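You operate a simulated robot arm through the tools that you are given. There is no shell and no other tool.

You run a simulated robot arm. Do the job below in one go: nothing can be reset, and whatever is moved stays where it is left.

Task
Dial the card's code, turn both catches off and open the red suitcase.
Fine: White, pink and yellow dial take the digits in the card's order. Keep fingers clear of lids and flaps; drop and force nothing.

It is judged by the outcome, as a careful person would: the job done as asked, and still so three seconds after it is handed in. It fails if anything else is knocked over, pushed out of place, dropped, spilled or broken. Lids that push on must go on centred and level and be pressed home; caps that screw on are set level and turned clockwise until they are tight.

Robot
A 7-joint arm with a two-finger parallel gripper, fixed in place. Base frame: the origin is at the foot of the arm, x ahead of it, y to its left, z up; the work surface is at about z = 55. Lengths are in cm, angles in degrees, forces in N, time in s.
With the tool pointing down near the work surface it reaches from about 14 to 62 cm from the base axis. Its first joint turns from -143.0 to 143.0 degrees. Payload 3 kg.
Tool frame: the origin (TCP) lies between the finger pads and is the grasp point; the fingertips stand 3 cm ahead of it; z points along the fingers, y is the line along which they close. The gripper opens to 9.4 cm. The fingers are 2.8 cm wide and 1 cm thick; the gripper's body (5 by 9.6 cm) begins 5.5 cm behind the TCP.
Orientation is told as [roll, pitch, yaw] about the base's x, y, z axes, in that order, counted from this pose: with the fingers straight down and closing along the base's y, the tool's x points along the base's -x, its y along +y and its z along -z.

Tools
- The arm moves only by the tool nudge_tool. Its argument "moves" is text: rows parted by semicolons, each of 7 numbers parted by spaces: the shift along the tool's x, y, z in units of 30 mm (1.0 is 30 mm), then the turn, a rotation vector about the tool's x, y, z in units of 5 degrees (1.0 is 5 degrees), then the finger opening in cm, from 0 to 9.4. In form: x y z ax ay az hand; .... A call has 1 to 20 rows; each row shifts and turns the commanded pose from where the row before left it, along the tool's axes as they then stand. A call with a number of a shift or a turn outside -1 to 1 is refused whole. Rows are played at 5 a second. More than 5 cm and 8.6 degrees between two rows, or a gripper value outside its range, and nothing of the call is played. A pose out of reach is approached as far as the arm can. The call stops where the force on the tool passes 50 N (or 10 N more than at its start, if that is more) or the arm is blocked; 0.2 s more then pass. Each finger travels about 4.5 cm/s and halts on what it meets, pressing with about 24 N; the grip force reading is that of the motor and also rises with nothing between the fingers. The clock runs only during rows and for 0.2 s after the last one: add rows that do not move to give the fingers time. The reply holds the time, the measured pose of the TCP, the force on the tool along the base axes, the opening and the grip force, in the units named above and with some noise, with the torque about the TCP (base axes, N m) and any sound that the robot's microphone picked up.
- Cameras (640 x 400 px; columns grow to the right, rows downward): "scene" is fixed at [4.05, 64.63, 129.75]; the picture's right is [-0.81, -0.58, 0.00], its down [-0.17, 0.24, -0.95] and it looks along [0.56, -0.78, -0.30] (base axes); focal length 300 px, centre (320, 200). "wrist" rides on the gripper at [7.6, 1.4, -10.2] in the tool frame; the picture's right is [-0.18, 0.98, 0.00], its down [-0.75, -0.14, -0.64] and it looks along [-0.63, -0.12, 0.77] (tool axes); focal length 243 px, centre (320, 200). There is no depth. A picture from a camera that has moved, and an enlarged one, comes with that camera's place and axes in the base frame and with its lens. The place of the scene camera against the robot may be out by one fixed shift of up to 1.2 cm in any direction.
- grab_frame(camera): a new picture of that camera. No time passes.
- lift_body(by): slides the trunk up (or, below 0, down) by that many cm; the arm rides with it, the base frame stays. It gives what a move gives, with no picture.
- inspect(camera, box): a new picture of the part [left, top, right, bottom] of that camera's present view, enlarged. No time passes.
- finish_job(): hands the job in; it is judged then, once.

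Nothing tells you positions but the pictures and the camera data. Unless the task says otherwise, let go and move clear before handing in.

The tools are called after ">>>" by a JSON object that holds its "fn" and its "kwargs". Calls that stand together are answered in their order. nudge_tool: Moves the arm, as the interface text tells. Its arguments: {"type":"object","properties":{"moves":{"type":"string"}},"required":["moves"]} The other tools are called the same way: lift_body (by) slides the trunk up or down; grab_frame (camera) takes a picture; inspect (camera, box) takes an enlarged picture of a part of a camera's view; finish_job () hands the job in.

At the start:

```text
clock: 0.0
tcp_pos: [60.56, -12.83, 132.54]
orientation: [0.0, 0.1, 0.0]
force: [0.0, -0.8, -0.2]
torque: [-0.01, 0.01, 0.0]
finger_gap: 9.41
finger_force: 0.0
trunk travel left (down, up): [-15.1, 23.9]
```

scene: 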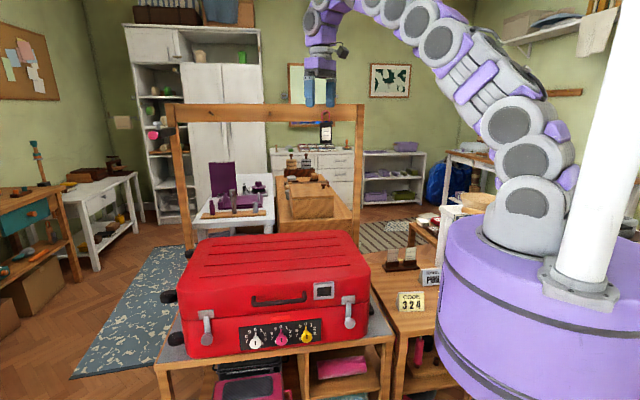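
wrist: 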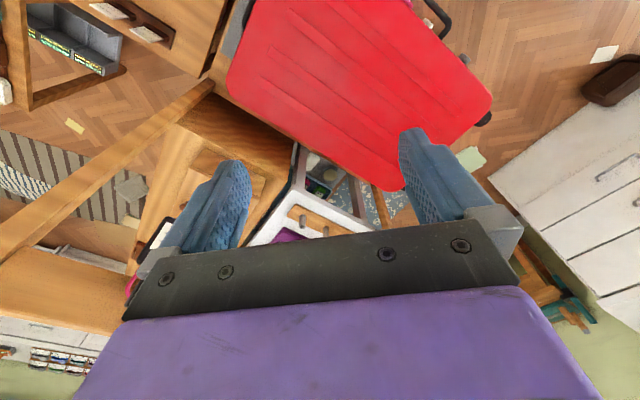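

I see the red suitcase with two catches and three dials on its front face, facing the scene camera, and a card reading "324". I'll look closer before moving.

>>> {"fn": "inspect", "kwargs": {"camera": "scene", "box": [150, 220, 390, 370]}}

>>> {"fn": "inspect", "kwargs": {"camera": "scene", "box": [230, 310, 330, 372]}}

>>> {"fn": "inspect", "kwargs": {"camera": "scene", "box": [370, 240, 450, 320]}}

```text
2.67 times, centred on (270, 295) of scene
camera zoom: at [4.05, 64.63, 129.75], right [-0.81, -0.58, 0.0], down [-0.17, 0.24, -0.95], along [0.56, -0.78, -0.3], focal length 801 px, centre (453, -53)
```

zoom: 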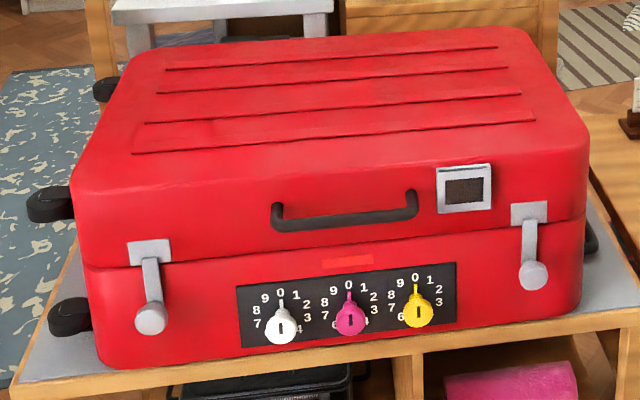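

```text
6.40 times, centred on (280, 341) of scene
camera zoom: at [4.05, 64.63, 129.75], right [-0.81, -0.58, 0.0], down [-0.17, 0.24, -0.95], along [0.56, -0.78, -0.3], focal length 1922 px, centre (576, -702)
```

zoom: 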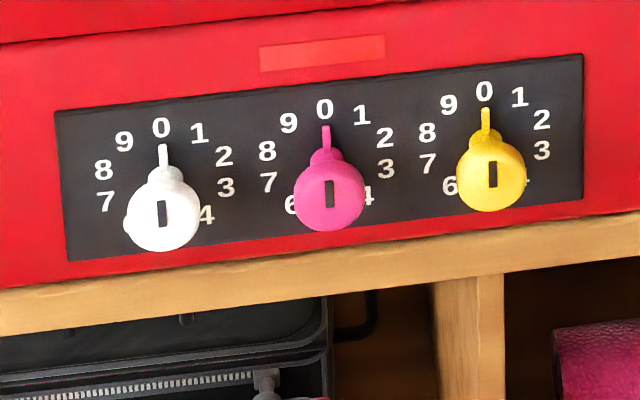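

```text
5.00 times, centred on (410, 280) of scene
camera zoom: at [4.05, 64.63, 129.75], right [-0.81, -0.58, 0.0], down [-0.17, 0.24, -0.95], along [0.56, -0.78, -0.3], focal length 1502 px, centre (-130, -200)
```

zoom: 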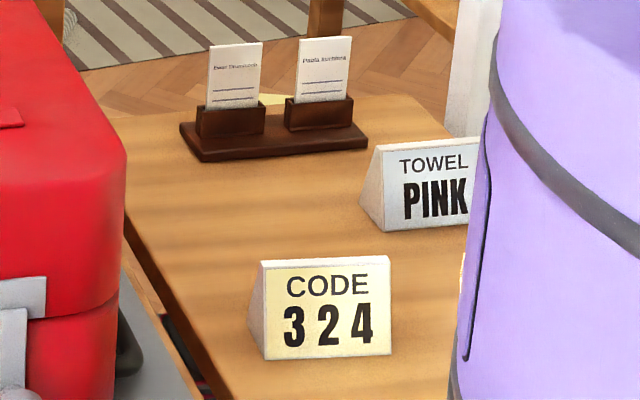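

The card says 3‑2‑4, and all three dials currently point to 0. Next I'll look at the frame, catches and table edge in more detail.

>>> {"fn": "inspect", "kwargs": {"camera": "scene", "box": [190, 290, 240, 350]}}

>>> {"fn": "inspect", "kwargs": {"camera": "scene", "box": [325, 280, 385, 345]}}

>>> {"fn": "inspect", "kwargs": {"camera": "scene", "box": [130, 90, 390, 260]}}

>>> {"fn": "inspect", "kwargs": {"camera": "wrist", "box": [0, 0, 640, 260]}}

>>> {"fn": "inspect", "kwargs": {"camera": "scene", "box": [130, 320, 450, 400]}}

```text
6.67 times, centred on (215, 320) of scene
camera zoom: at [4.05, 64.63, 129.75], right [-0.81, -0.58, 0.0], down [-0.17, 0.24, -0.95], along [0.56, -0.78, -0.3], focal length 2002 px, centre (1020, -600)
```

zoom: 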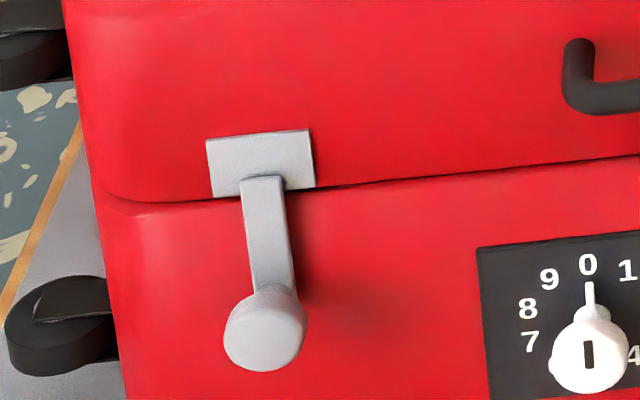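

```text
6.15 times, centred on (355, 312) of scene
camera zoom: at [4.05, 64.63, 129.75], right [-0.81, -0.58, 0.0], down [-0.17, 0.24, -0.95], along [0.56, -0.78, -0.3], focal length 1848 px, centre (105, -492)
```

zoom: 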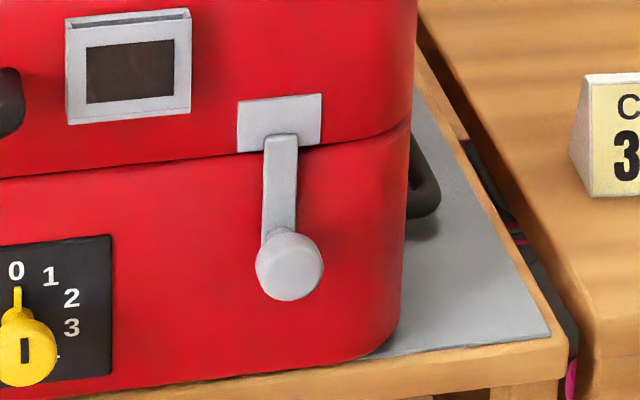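

```text
2.35 times, centred on (260, 175) of scene
camera zoom: at [4.05, 64.63, 129.75], right [-0.81, -0.58, 0.0], down [-0.17, 0.24, -0.95], along [0.56, -0.78, -0.3], focal length 707 px, centre (461, 259)
```

zoom: 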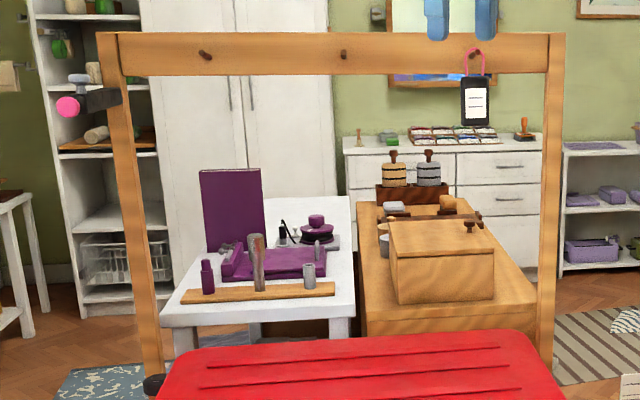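

```text
1.00 times, centred on (320, 130) of wrist (not enlarged: the box is as wide or as high as the picture)
camera zoom: at [53.08, -11.39, 142.8], right [0.18, 0.98, 0.0], down [0.75, -0.14, 0.64], along [0.63, -0.12, -0.77], focal length 243 px, centre (320, 270)
```

zoom: 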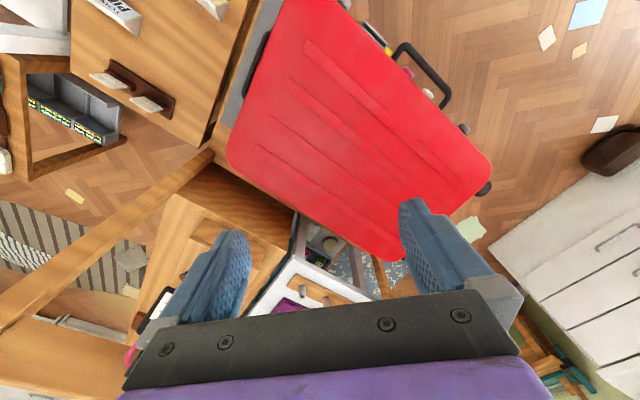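

```text
2.00 times, centred on (290, 360) of scene
camera zoom: at [4.05, 64.63, 129.75], right [-0.81, -0.58, 0.0], down [-0.17, 0.24, -0.95], along [0.56, -0.78, -0.3], focal length 601 px, centre (380, -120)
```

zoom: 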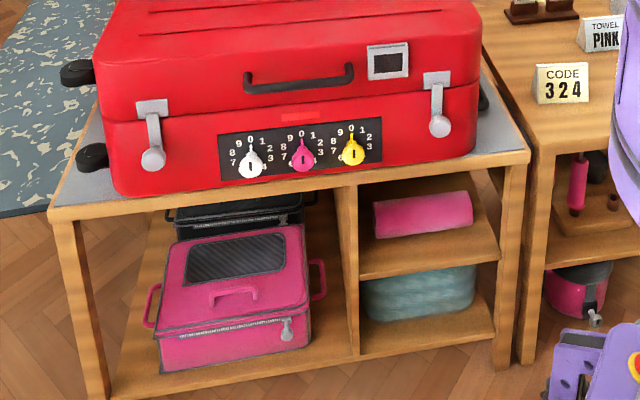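

The frame stands behind the case and the front face looks toward −x,+y at about 45°. I'll bring the tool round in front of the suitcase, high up, and yaw it to face the front.

>>> {"fn": "nudge_tool", "kwargs": {"moves": "0.536 0.97 0.77 0 0 0 3; 0.536 0.97 0.77 0 0 0 3; 0.536 0.97 0.77 0 0 0 3; 0.536 0.97 0.77 0 0 0 3; 0.536 0.97 0.77 0 0 0 3; 0.536 0.97 0.77 0 0 0 3; 0.536 0.97 0.77 0 0 0 3; 0.536 0.97 0.77 0 0 0 3; 0.536 0.97 0.77 0 0 0 3; 0.536 0.97 0.77 0 0 0 3; 0.536 0.97 0.77 0 0 0 3; 0.536 0.97 0.77 0 0 0 3; 0.536 0.97 0.77 0 0 0 3; 0.536 0.97 0.77 0 0 0 3; 0 0 0 0 0 0 3"}}

```text
clock: 3.2
tcp_pos: [37.82, 28.13, 100.31]
orientation: [0.0, 0.0, 0.0]
force: [0.2, 0.3, 0.1]
torque: [-0.04, 0.0, 0.01]
finger_gap: 3.02
finger_force: 0.1
trunk travel left (down, up): [-15.1, 23.9]
```

The move went as planned. Now I yaw −45° and then pitch the tool up toward horizontal.

>>> {"fn": "nudge_tool", "kwargs": {"moves": "0 0 0 0 0 1 3; 0 0 0 0 0 1 3; 0 0 0 0 0 1 3; 0 0 0 0 0 1 3; 0 0 0 0 0 1 3; 0 0 0 0 0 1 3; 0 0 0 0 0 1 3; 0 0 0 0 0 1 3; 0 0 0 0 0 1 3; 0 0 0 0 -1 0 3; 0 0 0 0 -1 0 3; 0 0 0 0 -1 0 3; 0 0 0 0 -1 0 3; 0 0 0 0 -1 0 3; 0 0 0 0 -1 0 3; 0 0 0 0 -1 0 3; 0 0 0 0 -1 0 3; 0 0 0 0 -1 0 3; 0 0 0 0 0 0 3"}}

>>> {"fn": "grab_frame", "kwargs": {"camera": "wrist"}}

>>> {"fn": "grab_frame", "kwargs": {"camera": "scene"}}

```text
clock: 7.2
tcp_pos: [37.95, 28.11, 100.27]
orientation: [0.0, -45.0, -45.0]
force: [0.5, -0.5, 0.6]
torque: [0.0, -0.04, 0.01]
finger_gap: 3.01
finger_force: 0.1
trunk travel left (down, up): [-15.1, 23.9]
```

```text
taken
camera wrist: at [30.05, 37.99, 102.1], right [0.79, 0.6, 0.13], down [-0.05, -0.15, 0.99], along [0.61, -0.78, -0.09], focal length 243 px, centre (320, 200)
```

wrist: 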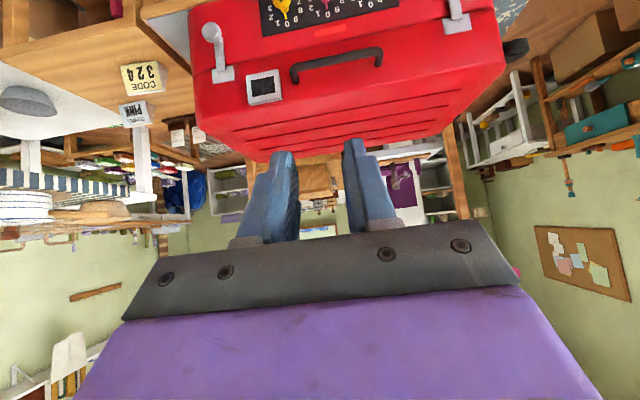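

```text
taken
```

scene: 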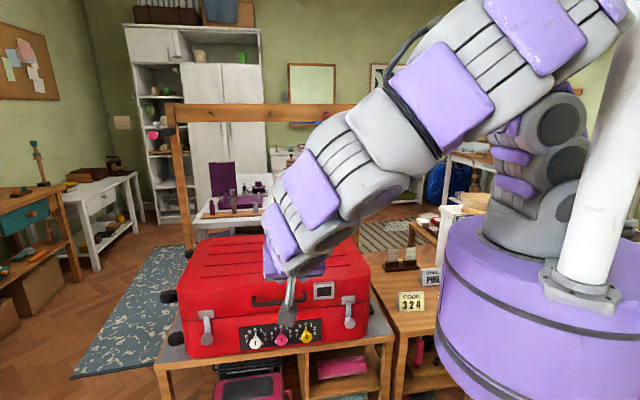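

The wrist camera now sees the case's front (upside-down). I'll zoom into the parts in view.

>>> {"fn": "inspect", "kwargs": {"camera": "wrist", "box": [180, 0, 540, 160]}}

>>> {"fn": "inspect", "kwargs": {"camera": "wrist", "box": [250, 0, 410, 60]}}

```text
1.78 times, centred on (360, 80) of wrist
camera zoom: at [30.05, 37.99, 102.1], right [0.79, 0.6, 0.13], down [-0.05, -0.15, 0.99], along [0.61, -0.78, -0.09], focal length 431 px, centre (249, 413)
```

zoom: 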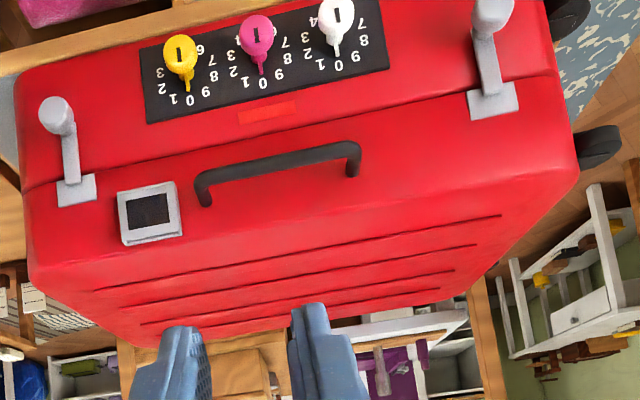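

```text
4.00 times, centred on (330, 30) of wrist
camera zoom: at [30.05, 37.99, 102.1], right [0.79, 0.6, 0.13], down [-0.05, -0.15, 0.99], along [0.61, -0.78, -0.09], focal length 970 px, centre (280, 880)
```

zoom: 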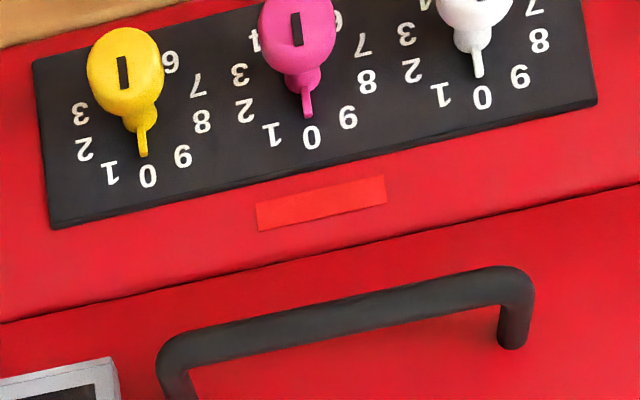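

The zoom boxes are padded to picture shape, so I rely on the reported lens centre for measurements. I'll go down 28 cm to look straight at the front face from the wrist camera.

>>> {"fn": "nudge_tool", "kwargs": {"moves": "0.707 0 0.707 0 0 0 3; 0.707 0 0.707 0 0 0 3; 0.707 0 0.707 0 0 0 3; 0.707 0 0.707 0 0 0 3; 0.707 0 0.707 0 0 0 3; 0.707 0 0.707 0 0 0 3; 0.707 0 0.707 0 0 0 3; 0.707 0 0.707 0 0 0 3; 0.707 0 0.707 0 0 0 3; 0 0 0 0 0 0 3"}}

>>> {"fn": "grab_frame", "kwargs": {"camera": "wrist"}}

>>> {"fn": "grab_frame", "kwargs": {"camera": "scene"}}

```text
clock: 9.4
tcp_pos: [38.06, 28.08, 73.26]
orientation: [0.0, -45.1, -45.1]
force: [-0.5, -0.2, -0.2]
torque: [-0.02, 0.0, 0.03]
finger_gap: 3.0
finger_force: 0.1
trunk travel left (down, up): [-15.1, 23.9]
```

```text
taken
camera wrist: at [30.12, 38.01, 75.09], right [0.79, 0.6, 0.13], down [-0.04, -0.16, 0.99], along [0.61, -0.78, -0.1], focal length 243 px, centre (320, 200)
```

wrist: 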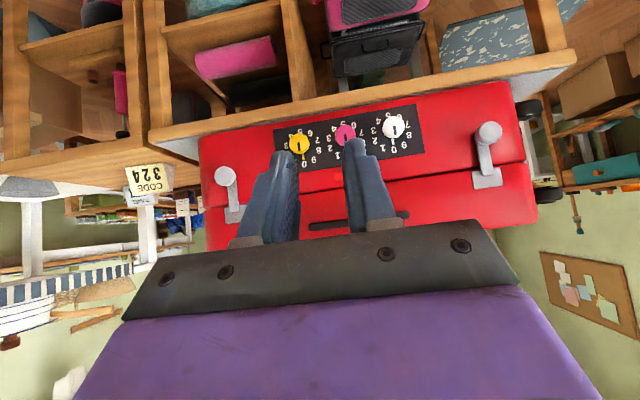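

```text
taken
```

scene: 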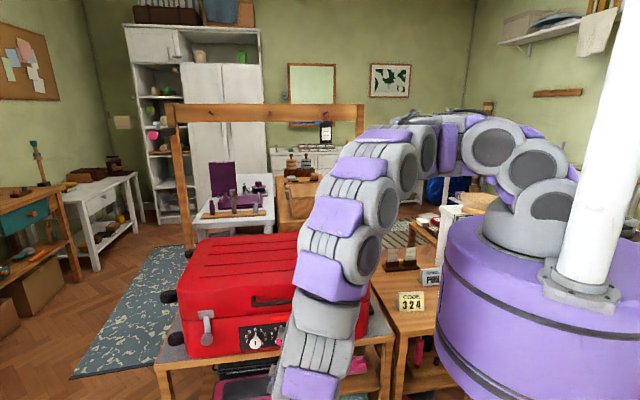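

>>> {"fn": "inspect", "kwargs": {"camera": "wrist", "box": [260, 80, 420, 180]}}

>>> {"fn": "inspect", "kwargs": {"camera": "wrist", "box": [420, 90, 580, 190]}}

>>> {"fn": "inspect", "kwargs": {"camera": "wrist", "box": [180, 130, 308, 210]}}

```text
4.00 times, centred on (340, 130) of wrist
camera zoom: at [30.12, 38.01, 75.09], right [0.79, 0.6, 0.13], down [-0.04, -0.16, 0.99], along [0.61, -0.78, -0.1], focal length 970 px, centre (240, 480)
```

zoom: 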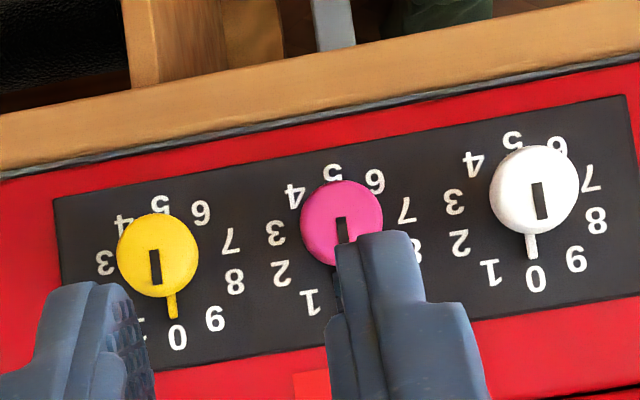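

```text
4.00 times, centred on (500, 140) of wrist
camera zoom: at [30.12, 38.01, 75.09], right [0.79, 0.6, 0.13], down [-0.04, -0.16, 0.99], along [0.61, -0.78, -0.1], focal length 970 px, centre (-400, 440)
```

zoom: 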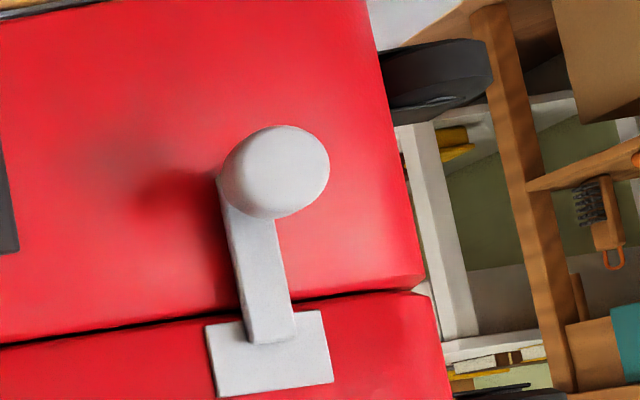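

```text
5.00 times, centred on (244, 170) of wrist
camera zoom: at [30.12, 38.01, 75.09], right [0.79, 0.6, 0.13], down [-0.04, -0.16, 0.99], along [0.61, -0.78, -0.1], focal length 1213 px, centre (700, 350)
```

zoom: 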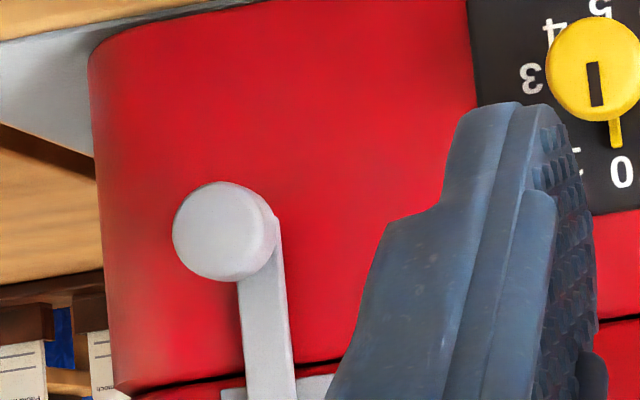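

From two wrist views I get the panel plane at n·P ≈ −36.3 (n = (−.707,.707,0)), dial axes at z ≈ 61.1, with u = 41.1 (yellow), ~49 (pink) and 56.8 (white). Now I level the tool so it points at the panel, still well off it.

>>> {"fn": "nudge_tool", "kwargs": {"moves": "0 0 0 0 -1 0 3; 0 0 0 0 -1 0 3; 0 0 0 0 -1 0 3; 0 0 0 0 -1 0 3; 0 0 0 0 -1 0 3; 0 0 0 0 -1 0 3; 0 0 0 0 -1 0 3; 0 0 0 0 -1 0 3; 0 0 0 0 -1 0 3; 0 0 0 0 0 0 3"}}

>>> {"fn": "grab_frame", "kwargs": {"camera": "wrist"}}

>>> {"fn": "grab_frame", "kwargs": {"camera": "scene"}}

```text
clock: 11.6
tcp_pos: [38.09, 28.01, 76.32]
orientation: [-0.5, -87.6, -44.5]
force: [0.4, -0.2, 0.4]
torque: [-0.02, 0.0, 0.0]
finger_gap: 2.99
finger_force: 0.1
out of reach, approached as far as the arm can: row 8, 9
trunk travel left (down, up): [-15.1, 23.9]
```

```text
taken
camera wrist: at [31.67, 36.48, 69.11], right [0.7, 0.69, 0.18], down [-0.53, 0.33, 0.78], along [0.48, -0.64, 0.6], focal length 243 px, centre (320, 200)
```

wrist: 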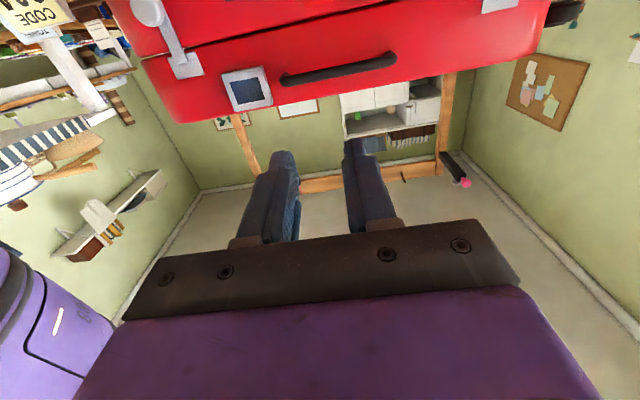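

```text
taken
```

scene: 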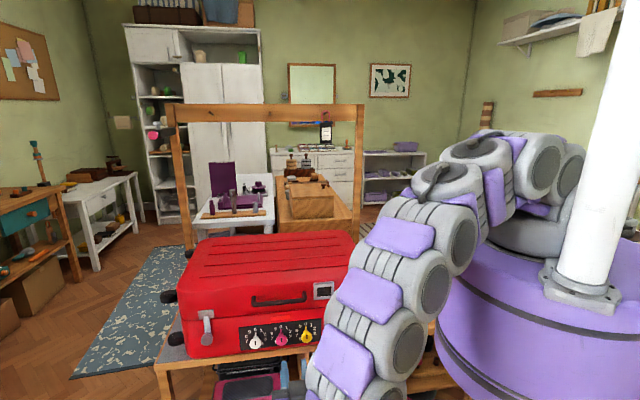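

The tool is almost level; the arm needs the shoulder lower for this pose, so I'll slide the trunk down about 12 cm (nothing is beneath the gripper here).

>>> {"fn": "lift_body", "kwargs": {"by": -12}}

>>> {"fn": "grab_frame", "kwargs": {"camera": "wrist"}}

>>> {"fn": "grab_frame", "kwargs": {"camera": "scene"}}

```text
clock: 13.1
tcp_pos: [38.02, 28.12, 64.39]
orientation: [-0.2, -87.7, -45.0]
force: [-0.3, 0.1, -1.0]
torque: [-0.01, -0.03, 0.02]
finger_gap: 3.0
finger_force: 0.1
trunk travel left (down, up): [-3.1, 35.9]
```

```text
taken
camera wrist: at [31.66, 36.5, 57.13], right [0.7, 0.69, 0.18], down [-0.53, 0.33, 0.78], along [0.48, -0.64, 0.6], focal length 243 px, centre (320, 200)
```

wrist: 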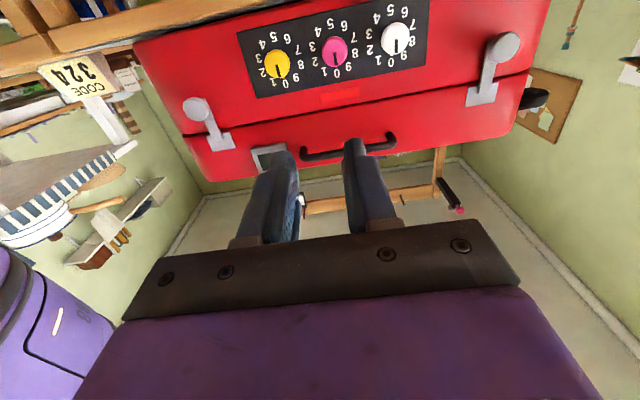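

```text
taken
```

scene: 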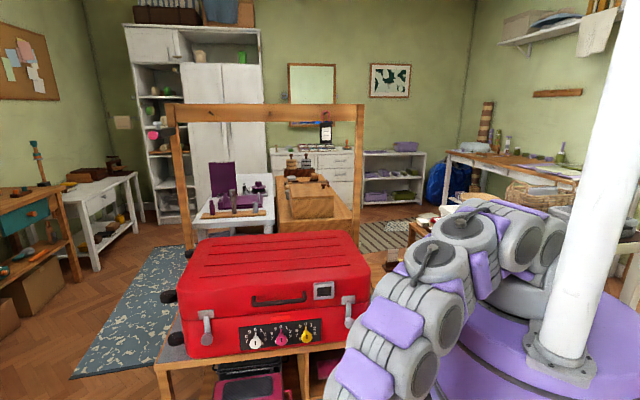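

The wrist camera now sees the entire front from below. I'll level out the remaining ~2° of pitch and shift in front of the pink dial at a standoff.

>>> {"fn": "nudge_tool", "kwargs": {"moves": "0 0 0 0 -0.46 0 3; 0 0 0 0 0 0 3"}}

```text
clock: 13.7
tcp_pos: [38.01, 28.02, 64.33]
orientation: [-0.5, -87.6, -44.7]
force: [0.0, 0.2, 0.1]
torque: [0.01, -0.03, 0.0]
finger_gap: 3.01
finger_force: 0.1
trunk travel left (down, up): [-3.1, 35.9]
```

>>> {"fn": "nudge_tool", "kwargs": {"moves": "0.139 0.125 0.956 0 0 0 3; 0.139 0.125 0.956 0 0 0 3; 0.139 0.125 0.956 0 0 0 3; 0.139 0.125 0.956 0 0 0 3; 0.139 0.125 0.956 0 0 0 5; 0.139 0.125 0.956 0 0 0 5.6; 0 0 0 0 0 0 5.6"}}

>>> {"fn": "grab_frame", "kwargs": {"camera": "wrist"}}

>>> {"fn": "grab_frame", "kwargs": {"camera": "scene"}}

```text
clock: 15.3
tcp_pos: [50.26, 18.54, 64.26]
orientation: [-19.5, -89.8, -25.5]
force: [0.0, 1.2, 0.6]
torque: [0.01, 0.01, 0.01]
finger_gap: 5.57
finger_force: 0.0
out of reach, approached as far as the arm can: row 1, 3, 5, 6
trunk travel left (down, up): [-3.1, 35.9]
```

```text
taken
camera wrist: at [44.0, 26.73, 56.62], right [0.7, 0.69, 0.18], down [-0.55, 0.35, 0.76], along [0.46, -0.63, 0.63], focal length 243 px, centre (320, 200)
```

wrist: 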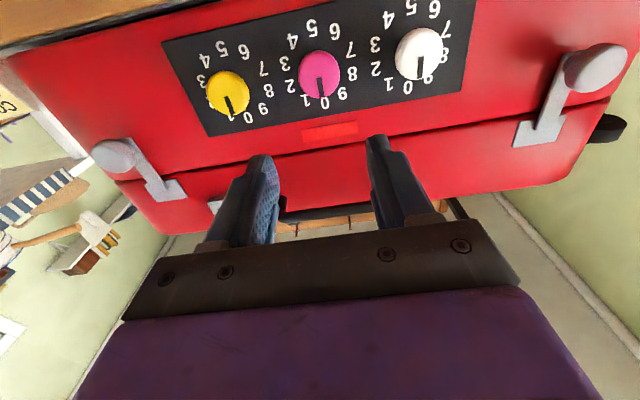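

```text
taken
```

scene: 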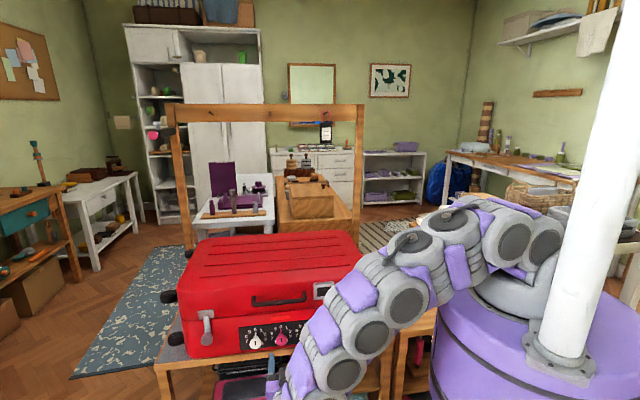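

Tool is level now, about 14 cm off the panel, facing pink; it only sits ~3 cm too high. I'll lower the trunk 3 cm.

>>> {"fn": "lift_body", "kwargs": {"by": -3}}

>>> {"fn": "inspect", "kwargs": {"camera": "wrist", "box": [160, 0, 480, 200]}}

```text
clock: 16.1
tcp_pos: [50.23, 18.55, 61.29]
orientation: [-3.3, -89.9, -42.0]
force: [0.7, 0.4, -1.1]
torque: [0.01, -0.02, -0.03]
finger_gap: 5.6
finger_force: 0.1
trunk travel left (down, up): [-0.1, 38.9]
```

```text
2.00 times, centred on (320, 100) of wrist
camera zoom: at [43.98, 26.76, 53.64], right [0.7, 0.69, 0.18], down [-0.55, 0.35, 0.76], along [0.46, -0.63, 0.63], focal length 485 px, centre (320, 400)
```

zoom: 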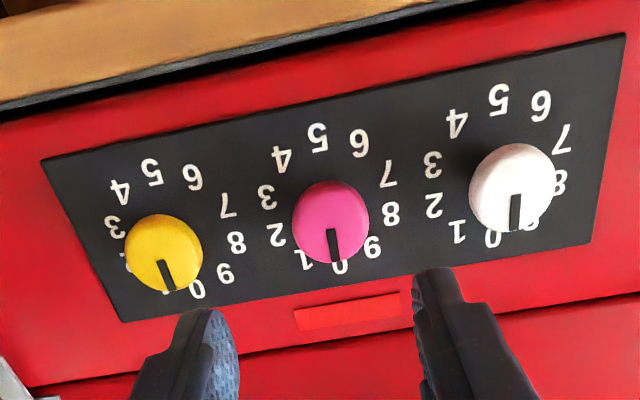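

Dial axes confirmed: u ≈ 41.1 / 49.0 / 56.9, z ≈ 61.25. I move closer to pink (tips still clear of the knob) and test how far the wrist can roll there.

>>> {"fn": "nudge_tool", "kwargs": {"moves": "0 0.06 0.95 0 0 0 5.6; 0 0.057 0.95 0 0 0 5.6; 0 0 0 0 0 0 5.6"}}

```text
clock: 16.9
tcp_pos: [54.41, 14.68, 61.17]
orientation: [-13.9, -89.9, -31.1]
force: [0.2, -0.2, 0.2]
torque: [0.0, -0.01, 0.04]
finger_gap: 5.61
finger_force: 0.2
trunk travel left (down, up): [-0.1, 38.9]
```

>>> {"fn": "nudge_tool", "kwargs": {"moves": "0 0 0 0 0 1 5.6; 0 0 0 0 0 1 5.6; 0 0 0 0 0 1 5.6; 0 0 0 0 0 1 5.6; 0 0 0 0 0 1 5.6; 0 0 0 0 0 1 5.6; 0 0 0 0 0 1 5.6; 0 0 0 0 0 1 5.6; 0 0 0 0 0 1 5.6; 0 0 0 0 0 1 5.6; 0 0 0 0 0 1 5.6; 0 0 0 0 0 1 5.6; 0 0 0 0 0 1 5.6; 0 0 0 0 0 1 5.6; 0 0 0 0 0 1 5.6; 0 0 0 0 0 0 5.6"}}

>>> {"fn": "grab_frame", "kwargs": {"camera": "wrist"}}

>>> {"fn": "grab_frame", "kwargs": {"camera": "scene"}}

```text
clock: 20.2
tcp_pos: [73.27, 28.54, 91.8]
orientation: [89.8, -15.3, -135.1]
force: [-0.7, 0.1, 0.5]
torque: [0.0, 0.01, -0.01]
finger_gap: 5.62
finger_force: 0.0
out of reach, approached as far as the arm can: row 1, 2, 3, 4, 5, 6, 7, 8, 9, 10, 11, 12, 13, 14, 15
trunk travel left (down, up): [-0.1, 38.9]
```

```text
taken
camera wrist: at [71.59, 41.22, 91.21], right [0.06, 0.05, 1.0], down [-0.99, -0.08, 0.07], along [0.09, -0.99, 0.05], focal length 243 px, centre (320, 200)
```

wrist: 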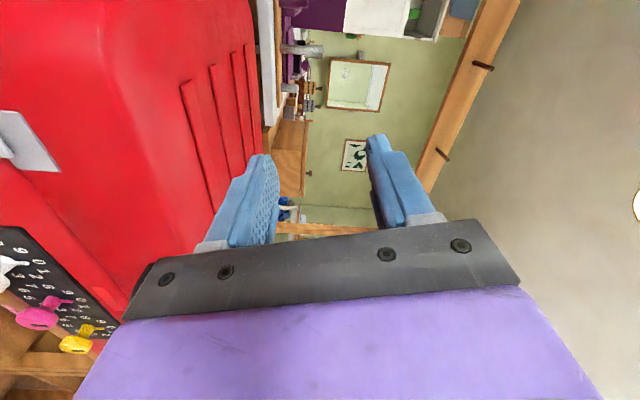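

```text
taken
```

scene: 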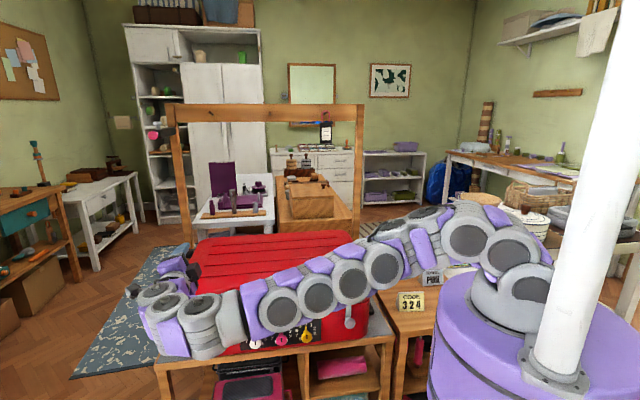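

That direction of roll ran into the arm's limits and the arm wandered up above the case; no contact force was reported, but I'll check that nothing was touched.

>>> {"fn": "inspect", "kwargs": {"camera": "scene", "box": [130, 220, 400, 390]}}

>>> {"fn": "inspect", "kwargs": {"camera": "wrist", "box": [0, 100, 200, 400]}}

```text
2.35 times, centred on (265, 305) of scene
camera zoom: at [4.05, 64.63, 129.75], right [-0.81, -0.58, 0.0], down [-0.17, 0.24, -0.95], along [0.56, -0.78, -0.3], focal length 707 px, centre (449, -47)
```

zoom: 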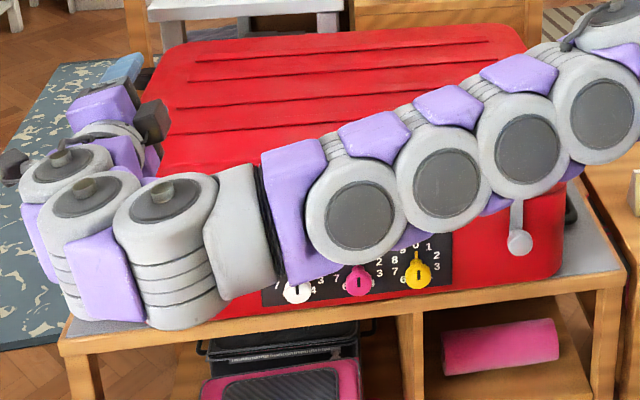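

```text
1.33 times, centred on (100, 250) of wrist
camera zoom: at [71.59, 41.22, 91.21], right [0.06, 0.05, 1.0], down [-0.99, -0.08, 0.07], along [0.09, -0.99, 0.05], focal length 324 px, centre (613, 133)
```

zoom: 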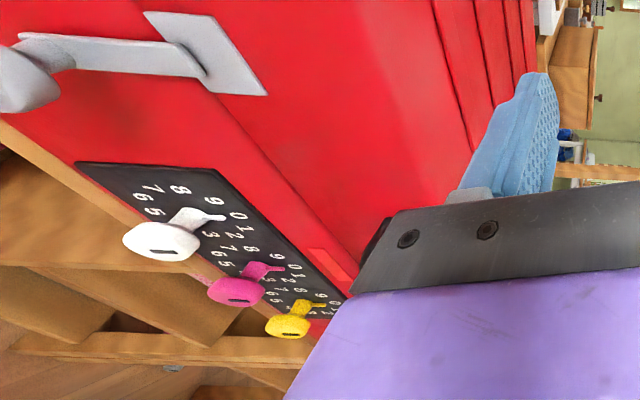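

Nothing has been moved. I'll test with a null move to see what the controller thinks the commanded pose is.

>>> {"fn": "nudge_tool", "kwargs": {"moves": "0 0 0 0 0 0 5.6"}}

```text
clock: 20.6
tcp_pos: [73.25, 28.43, 91.76]
orientation: [89.6, -15.3, -135.2]
force: [-0.6, 0.2, 0.3]
torque: [-0.02, -0.01, 0.01]
finger_gap: 5.6
finger_force: 0.1
trunk travel left (down, up): [-0.1, 38.9]
```

The controller re-bases on the reached pose. I'll back straight out away from the case in small steps and unwind the roll gradually.

>>> {"fn": "nudge_tool", "kwargs": {"moves": "0 0 -0.6 0 0 0 5.6; 0 0 -0.6 0 0 0 5.6; 0 0 -0.6 0 0 0 5.6"}}

>>> {"fn": "grab_frame", "kwargs": {"camera": "scene"}}

```text
clock: 21.4
tcp_pos: [69.55, 32.54, 91.92]
orientation: [89.7, -15.3, -135.1]
force: [-0.6, 0.0, -0.3]
torque: [0.0, 0.02, 0.03]
finger_gap: 5.62
finger_force: 0.1
trunk travel left (down, up): [-0.1, 38.9]
```

```text
taken
```

scene: 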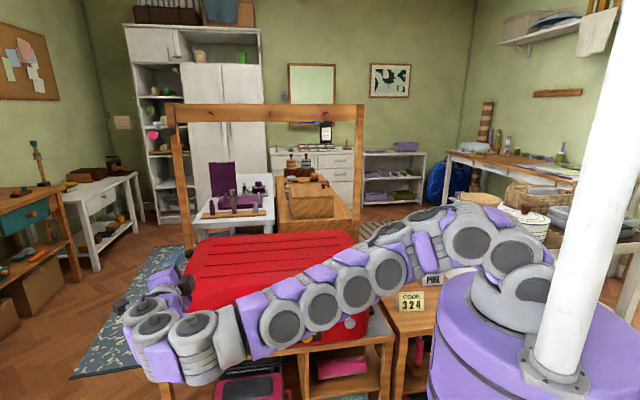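

>>> {"fn": "nudge_tool", "kwargs": {"moves": "0 0 0 0 0 -1 5.6; 0 0 0 0 0 -1 5.6; 0 0 0 0 0 -1 5.6; 0 0 0 0 0 -1 5.6; 0 0 0 0 0 -1 5.6"}}

```text
clock: 22.6
tcp_pos: [69.46, 32.41, 91.76]
orientation: [89.8, -40.1, -134.9]
force: [0.7, 0.1, 0.1]
torque: [0.01, -0.02, 0.0]
finger_gap: 5.59
finger_force: 0.0
trunk travel left (down, up): [-0.1, 38.9]
```

>>> {"fn": "nudge_tool", "kwargs": {"moves": "0 0 0 0 0 -1 5.6; 0 0 0 0 0 -1 5.6; 0 0 0 0 0 -1 5.6; 0 0 0 0 0 -1 5.6; 0 0 0 0 0 -1 5.6; 0 0 0 0 0 -1 5.6; 0 0 0 0 0 -1 5.6; 0 0 0 0 0 -1 5.6; 0 0 0 0 0 -1 5.6; 0 0 0 0 0 -1 5.6"}}

>>> {"fn": "grab_frame", "kwargs": {"camera": "wrist"}}

>>> {"fn": "grab_frame", "kwargs": {"camera": "scene"}}

```text
clock: 24.9
tcp_pos: [69.52, 32.32, 91.83]
orientation: [-50.3, -89.8, 5.2]
force: [-0.1, -0.5, -0.6]
torque: [0.04, 0.02, 0.03]
finger_gap: 5.62
finger_force: 0.0
trunk travel left (down, up): [-0.1, 38.9]
```

```text
taken
camera wrist: at [63.26, 40.57, 84.14], right [0.7, 0.69, 0.18], down [-0.55, 0.35, 0.76], along [0.46, -0.63, 0.63], focal length 243 px, centre (320, 200)
```

wrist: 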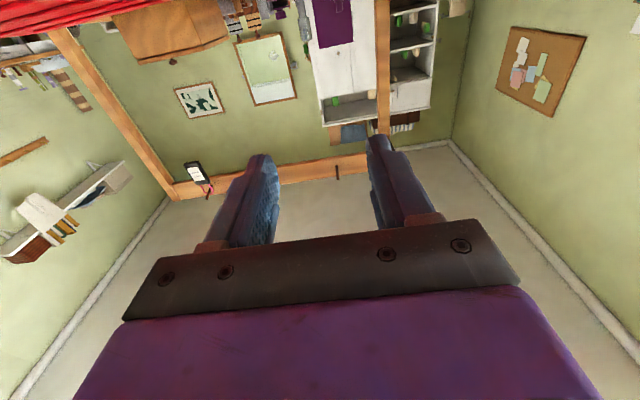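

```text
taken
```

scene: 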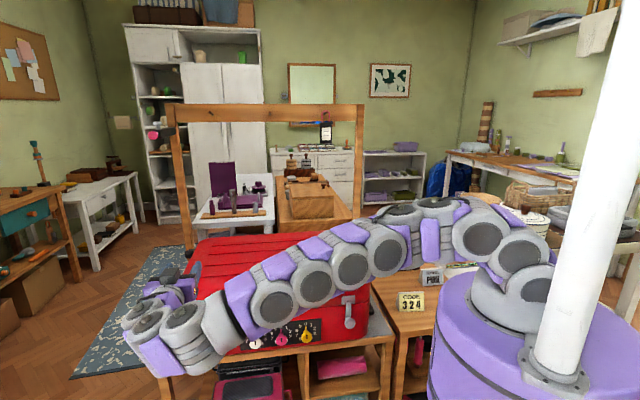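

Roll is free here. I'll carry on turning negative so the camera ends up on top, checking range in small batches.

>>> {"fn": "nudge_tool", "kwargs": {"moves": "0 0 0 0 0 -1 5.6; 0 0 0 0 0 -1 5.6; 0 0 0 0 0 -1 5.6; 0 0 0 0 0 -1 5.6; 0 0 0 0 0 -1 5.6; 0 0 0 0 0 -1 5.6; 0 0 0 0 0 -1 5.6; 0 0 0 0 0 -1 5.6; 0 0 0 0 0 -1 5.6; 0 0 0 0 0 -1 5.6"}}

```text
clock: 27.1
tcp_pos: [69.52, 32.29, 91.82]
orientation: [-89.8, -39.8, 44.7]
force: [-0.6, 0.1, 0.5]
torque: [0.0, 0.01, -0.01]
finger_gap: 5.6
finger_force: 0.1
trunk travel left (down, up): [-0.1, 38.9]
```

>>> {"fn": "nudge_tool", "kwargs": {"moves": "0 0 0 0 0 -1 5.6; 0 0 0 0 0 -1 5.6; 0 0 0 0 0 -1 5.6; 0 0 0 0 0 -1 5.6; 0 0 0 0 0 -1 5.6; 0 0 0 0 0 -1 5.6; 0 0 0 0 0 -1 5.6; 0 0 0 0 0 -1 5.6; 0 0 0 0 0 -1 5.6; 0 0 0 0 0 -1 5.6"}}

>>> {"fn": "grab_frame", "kwargs": {"camera": "scene"}}

```text
clock: 29.2
tcp_pos: [69.36, 32.19, 91.85]
orientation: [-90.0, 10.2, 45.0]
force: [-0.9, 0.1, 0.0]
torque: [0.02, 0.01, 0.03]
finger_gap: 5.57
finger_force: 0.0
trunk travel left (down, up): [-0.1, 38.9]
```

```text
taken
```

scene: 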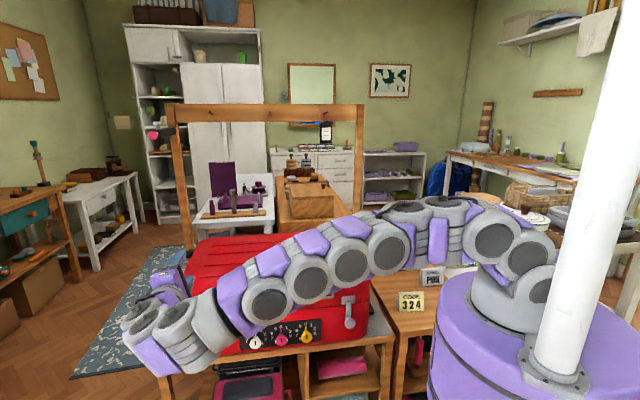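

>>> {"fn": "nudge_tool", "kwargs": {"moves": "0 0 0 0 0 -1 5.6; 0 0 0 0 0 -1 5.6; 0 0 0 0 0 -1 5.6; 0 0 0 0 0 -1 5.6; 0 0 0 0 0 -1 5.6; 0 0 0 0 0 -1 5.6; 0 0 0 0 0 -1 5.6; 0 0 0 0 0 -1 5.6"}}

```text
clock: 31.1
tcp_pos: [69.43, 32.26, 91.85]
orientation: [-89.7, 50.1, 45.1]
force: [-0.2, 0.8, -0.9]
torque: [0.01, 0.03, 0.02]
finger_gap: 5.61
finger_force: 0.1
trunk travel left (down, up): [-0.1, 38.9]
```

>>> {"fn": "nudge_tool", "kwargs": {"moves": "0 0 0 0 0 -1 5.6; 0 0 0 0 0 -1 5.6; 0 0 0 0 0 -1 5.6; 0 0 0 0 0 -1 5.6; 0 0 0 0 0 -1 5.6; 0 0 0 0 0 -1 5.6; 0 0 0 0 0 -1 5.6; 0 0 0 0 0 -1 5.6"}}

>>> {"fn": "grab_frame", "kwargs": {"camera": "scene"}}

>>> {"fn": "grab_frame", "kwargs": {"camera": "wrist"}}

```text
clock: 32.9
tcp_pos: [69.31, 32.34, 91.79]
orientation: [39.1, 89.9, 174.2]
force: [-1.1, -0.6, 0.3]
torque: [0.01, 0.03, -0.01]
finger_gap: 5.61
finger_force: 0.1
trunk travel left (down, up): [-0.1, 38.9]
```

```text
taken
```

scene: 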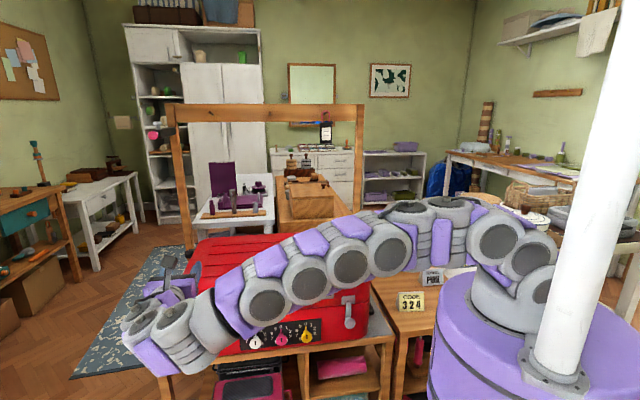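

```text
taken
camera wrist: at [61.24, 38.55, 99.41], right [-0.7, -0.69, -0.18], down [-0.36, 0.55, -0.75], along [0.62, -0.46, -0.63], focal length 243 px, centre (320, 200)
```

wrist: 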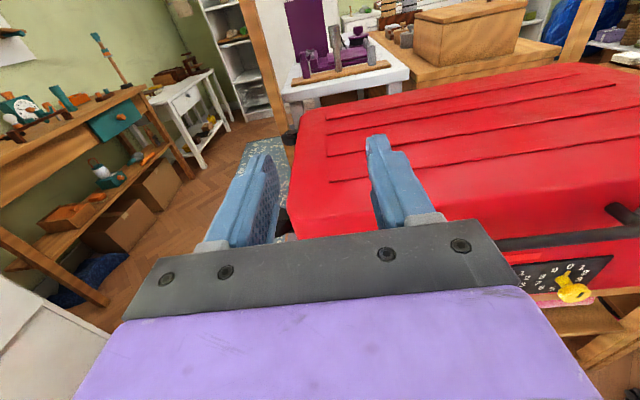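

The camera is now on top with plenty of clockwise roll range ahead. I'll shift sideways to in front of the white dial, then go down in small batches.

>>> {"fn": "nudge_tool", "kwargs": {"moves": "0 0.8 -0.2 0 0 0 5.6; 0 0.8 -0.2 0 0 0 5.6; 0 0.8 -0.2 0 0 0 5.6; 0 0.8 0 0 0 0 5.6; 0 0.8 0 0 0 0 5.6; 0 0.8 0 0 0 0 5.6"}}

```text
clock: 34.2
tcp_pos: [58.0, 23.29, 91.99]
orientation: [-3.7, 89.9, 131.3]
force: [0.1, -0.3, 0.2]
torque: [-0.01, -0.05, 0.01]
finger_gap: 5.58
finger_force: 0.1
trunk travel left (down, up): [-0.1, 38.9]
```

>>> {"fn": "nudge_tool", "kwargs": {"moves": "-0.9 0 0 0 0 0 5.6; -0.9 0 0 0 0 0 5.6; -0.9 0 0 0 0 0 5.6; -0.9 0 0 0 0 0 5.6"}}

>>> {"fn": "grab_frame", "kwargs": {"camera": "scene"}}

```text
clock: 35.2
tcp_pos: [57.82, 23.43, 80.98]
orientation: [12.8, 89.8, 147.5]
force: [-0.2, 0.0, 0.6]
torque: [-0.01, 0.07, 0.0]
finger_gap: 5.63
finger_force: 0.0
trunk travel left (down, up): [-0.1, 38.9]
```

```text
taken
```

scene: 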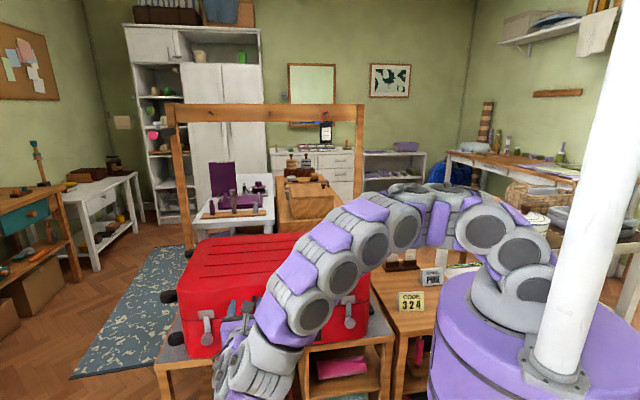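

>>> {"fn": "nudge_tool", "kwargs": {"moves": "-0.9 0 0 0 0 0 5.6; -0.9 0 0 0 0 0 5.6; -0.9 0 0 0 0 0 5.6"}}

>>> {"fn": "grab_frame", "kwargs": {"camera": "wrist"}}

```text
clock: 36.0
tcp_pos: [58.06, 23.52, 72.9]
orientation: [-4.9, 89.9, 130.0]
force: [0.1, -0.6, -0.6]
torque: [0.0, -0.01, 0.01]
finger_gap: 5.59
finger_force: 0.1
trunk travel left (down, up): [-0.1, 38.9]
```

```text
taken
camera wrist: at [49.76, 29.68, 80.51], right [-0.7, -0.69, -0.18], down [-0.35, 0.56, -0.75], along [0.62, -0.46, -0.63], focal length 243 px, centre (320, 200)
```

wrist: 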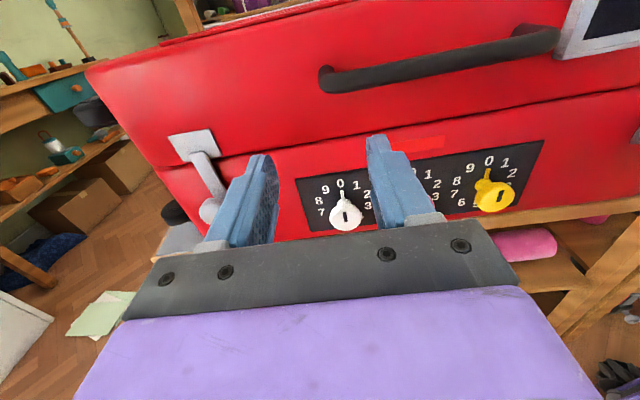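

>>> {"fn": "nudge_tool", "kwargs": {"moves": "-0.9 0 0 0 0 0 5.6; -0.9 0 0 0 0 0 5.6; -0.9 0 0 0 0 0 5.6"}}

>>> {"fn": "grab_frame", "kwargs": {"camera": "wrist"}}

>>> {"fn": "grab_frame", "kwargs": {"camera": "scene"}}

```text
clock: 36.9
tcp_pos: [57.76, 23.48, 65.36]
orientation: [78.5, 89.9, -146.7]
force: [-0.2, -0.2, -0.7]
torque: [-0.01, -0.01, 0.05]
finger_gap: 5.63
finger_force: 0.0
out of reach, approached as far as the arm can: row 3
trunk travel left (down, up): [-0.1, 38.9]
```

```text
taken
camera wrist: at [49.65, 29.69, 73.0], right [-0.7, -0.69, -0.18], down [-0.35, 0.55, -0.75], along [0.62, -0.46, -0.63], focal length 243 px, centre (320, 200)
```

wrist: 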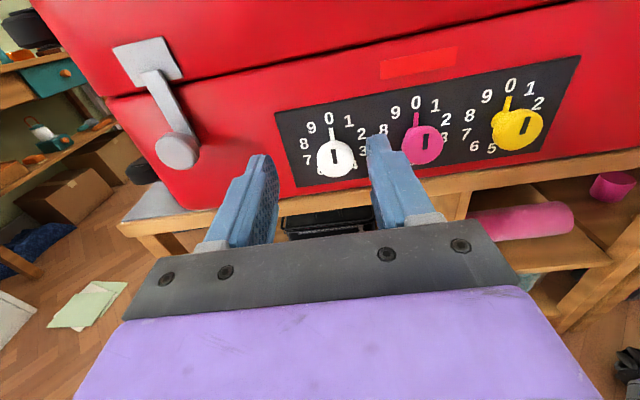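

```text
taken
```

scene: 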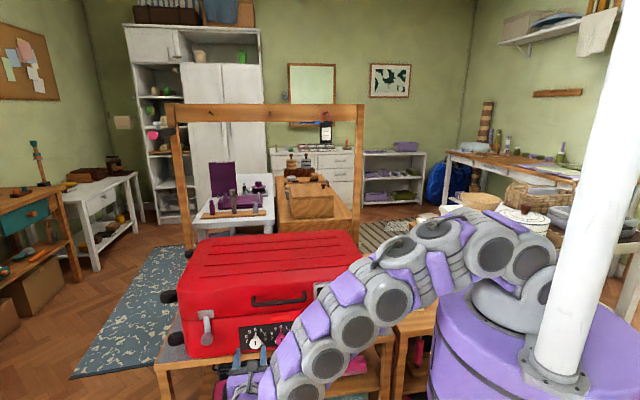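

>>> {"fn": "nudge_tool", "kwargs": {"moves": "0 0.07 0.9 0 0 0 5.6; 0 0.07 0.5 0 0 0 5.6"}}

```text
clock: 37.5
tcp_pos: [60.43, 20.11, 65.43]
orientation: [-12.3, 89.8, 122.8]
force: [-0.6, -0.1, 0.2]
torque: [-0.03, 0.01, -0.04]
finger_gap: 5.61
finger_force: 0.1
trunk travel left (down, up): [-0.1, 38.9]
```

>>> {"fn": "nudge_tool", "kwargs": {"moves": "-0.5 0 0 0 0 0 5.6; -0.5 0 0 0 0 0 5.6"}}

```text
clock: 38.0
tcp_pos: [60.53, 20.19, 65.07]
orientation: [15.9, 89.9, 150.9]
force: [0.8, -0.2, 1.2]
torque: [0.0, 0.02, 0.01]
finger_gap: 5.58
finger_force: 0.1
out of reach, approached as far as the arm can: row 1, 2
trunk travel left (down, up): [-0.1, 38.9]
```

Level and low is at the edge of the arm's range. Since the finger pads only need to be parallel to the dial's axis in the closing direction, I can tilt the tool 25° nose-down (about its closing axis) and turn conically about the dial axis. I'll tilt now.

>>> {"fn": "nudge_tool", "kwargs": {"moves": "0 0 0 0 -1 0 5.6; 0 0 0 0 -1 0 5.6; 0 0 0 0 -1 0 5.6; 0 0 0 0 -1 0 5.6; 0 0 0 0 -1 0 5.6"}}

>>> {"fn": "grab_frame", "kwargs": {"camera": "wrist"}}

```text
clock: 39.2
tcp_pos: [60.45, 20.06, 65.04]
orientation: [0.1, 64.8, 135.1]
force: [0.1, -0.3, 0.0]
torque: [-0.03, -0.01, 0.03]
finger_gap: 5.62
finger_force: 0.0
trunk travel left (down, up): [-0.1, 38.9]
```

```text
taken
camera wrist: at [55.24, 23.26, 76.21], right [-0.75, -0.64, -0.17], down [-0.54, 0.74, -0.41], along [0.38, -0.22, -0.9], focal length 243 px, centre (320, 200)
```

wrist: 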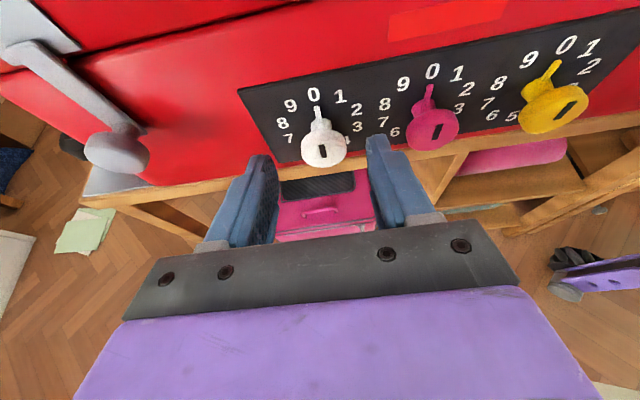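

>>> {"fn": "nudge_tool", "kwargs": {"moves": "-0.574 0 0.268 0 0 0 5.6; -0.574 0 0.268 0 0 0 5.6"}}

>>> {"fn": "grab_frame", "kwargs": {"camera": "wrist"}}

```text
clock: 39.9
tcp_pos: [60.59, 20.05, 61.19]
orientation: [0.0, 64.8, 135.1]
force: [-0.8, -0.4, 0.6]
torque: [-0.01, 0.01, 0.01]
finger_gap: 5.62
finger_force: 0.1
trunk travel left (down, up): [-0.1, 38.9]
```

```text
taken
camera wrist: at [55.28, 23.27, 72.37], right [-0.75, -0.64, -0.17], down [-0.54, 0.74, -0.41], along [0.38, -0.22, -0.9], focal length 243 px, centre (320, 200)
```

wrist: 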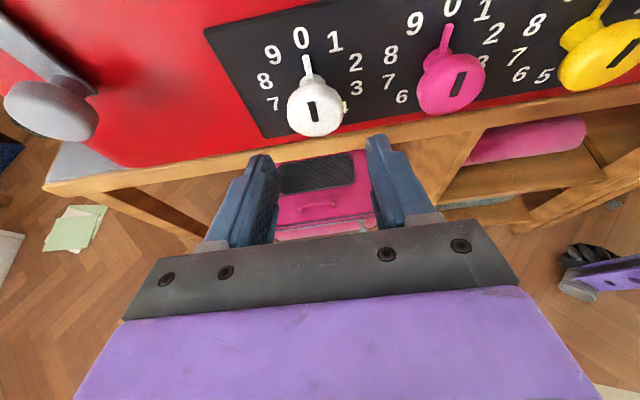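

Tilted pose reaches the white dial's height cleanly. Aligned with its axis; moving straight in around the cap.

>>> {"fn": "nudge_tool", "kwargs": {"moves": "0.24 0.017 0.4545 0 0 0 5.6; 0.24 0.017 0.4545 0 0 0 5.6; 0 0 0 0 0 0 5.6"}}

>>> {"fn": "grab_frame", "kwargs": {"camera": "wrist"}}

>>> {"fn": "grab_frame", "kwargs": {"camera": "scene"}}

```text
clock: 40.6
tcp_pos: [62.56, 17.78, 61.43]
orientation: [-0.1, 64.9, 135.0]
force: [0.8, 0.7, 0.1]
torque: [0.01, -0.03, 0.02]
finger_gap: 5.58
finger_force: 0.1
trunk travel left (down, up): [-0.1, 38.9]
```

```text
taken
camera wrist: at [57.37, 21.03, 72.59], right [-0.75, -0.64, -0.17], down [-0.54, 0.74, -0.41], along [0.38, -0.22, -0.9], focal length 243 px, centre (320, 200)
```

wrist: 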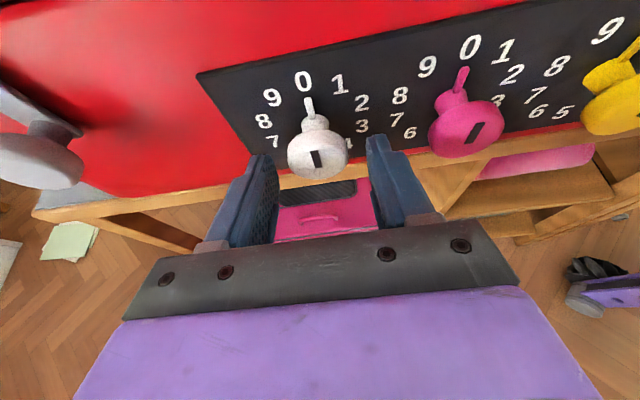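

```text
taken
```

scene: 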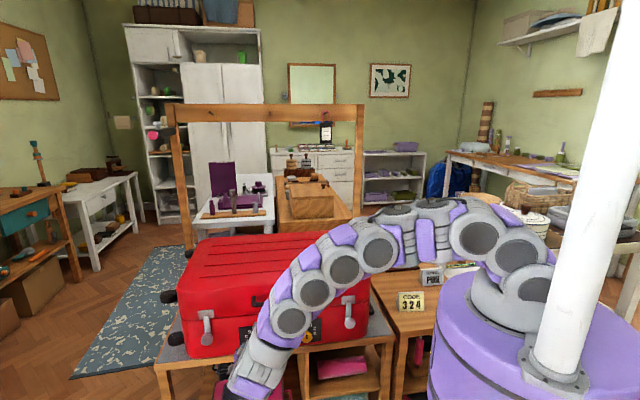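

The cap sits centred between the open fingers. Before gripping, I'll swing back (counter-clockwise, fingers open) about the dial axis to make room for the clockwise turn, watching for reach limits.

>>> {"fn": "nudge_tool", "kwargs": {"moves": "0 0 0 -0.4258 0 -0.905 5.6; 0 0 0 -0.4258 0 -0.905 5.6; 0 0 0 -0.4258 0 -0.905 5.6"}}

```text
clock: 41.5
tcp_pos: [62.62, 17.77, 61.3]
orientation: [32.6, 60.9, 164.0]
force: [0.1, -1.0, 0.6]
torque: [0.0, 0.0, 0.03]
finger_gap: 5.62
finger_force: 0.0
trunk travel left (down, up): [-0.1, 38.9]
```

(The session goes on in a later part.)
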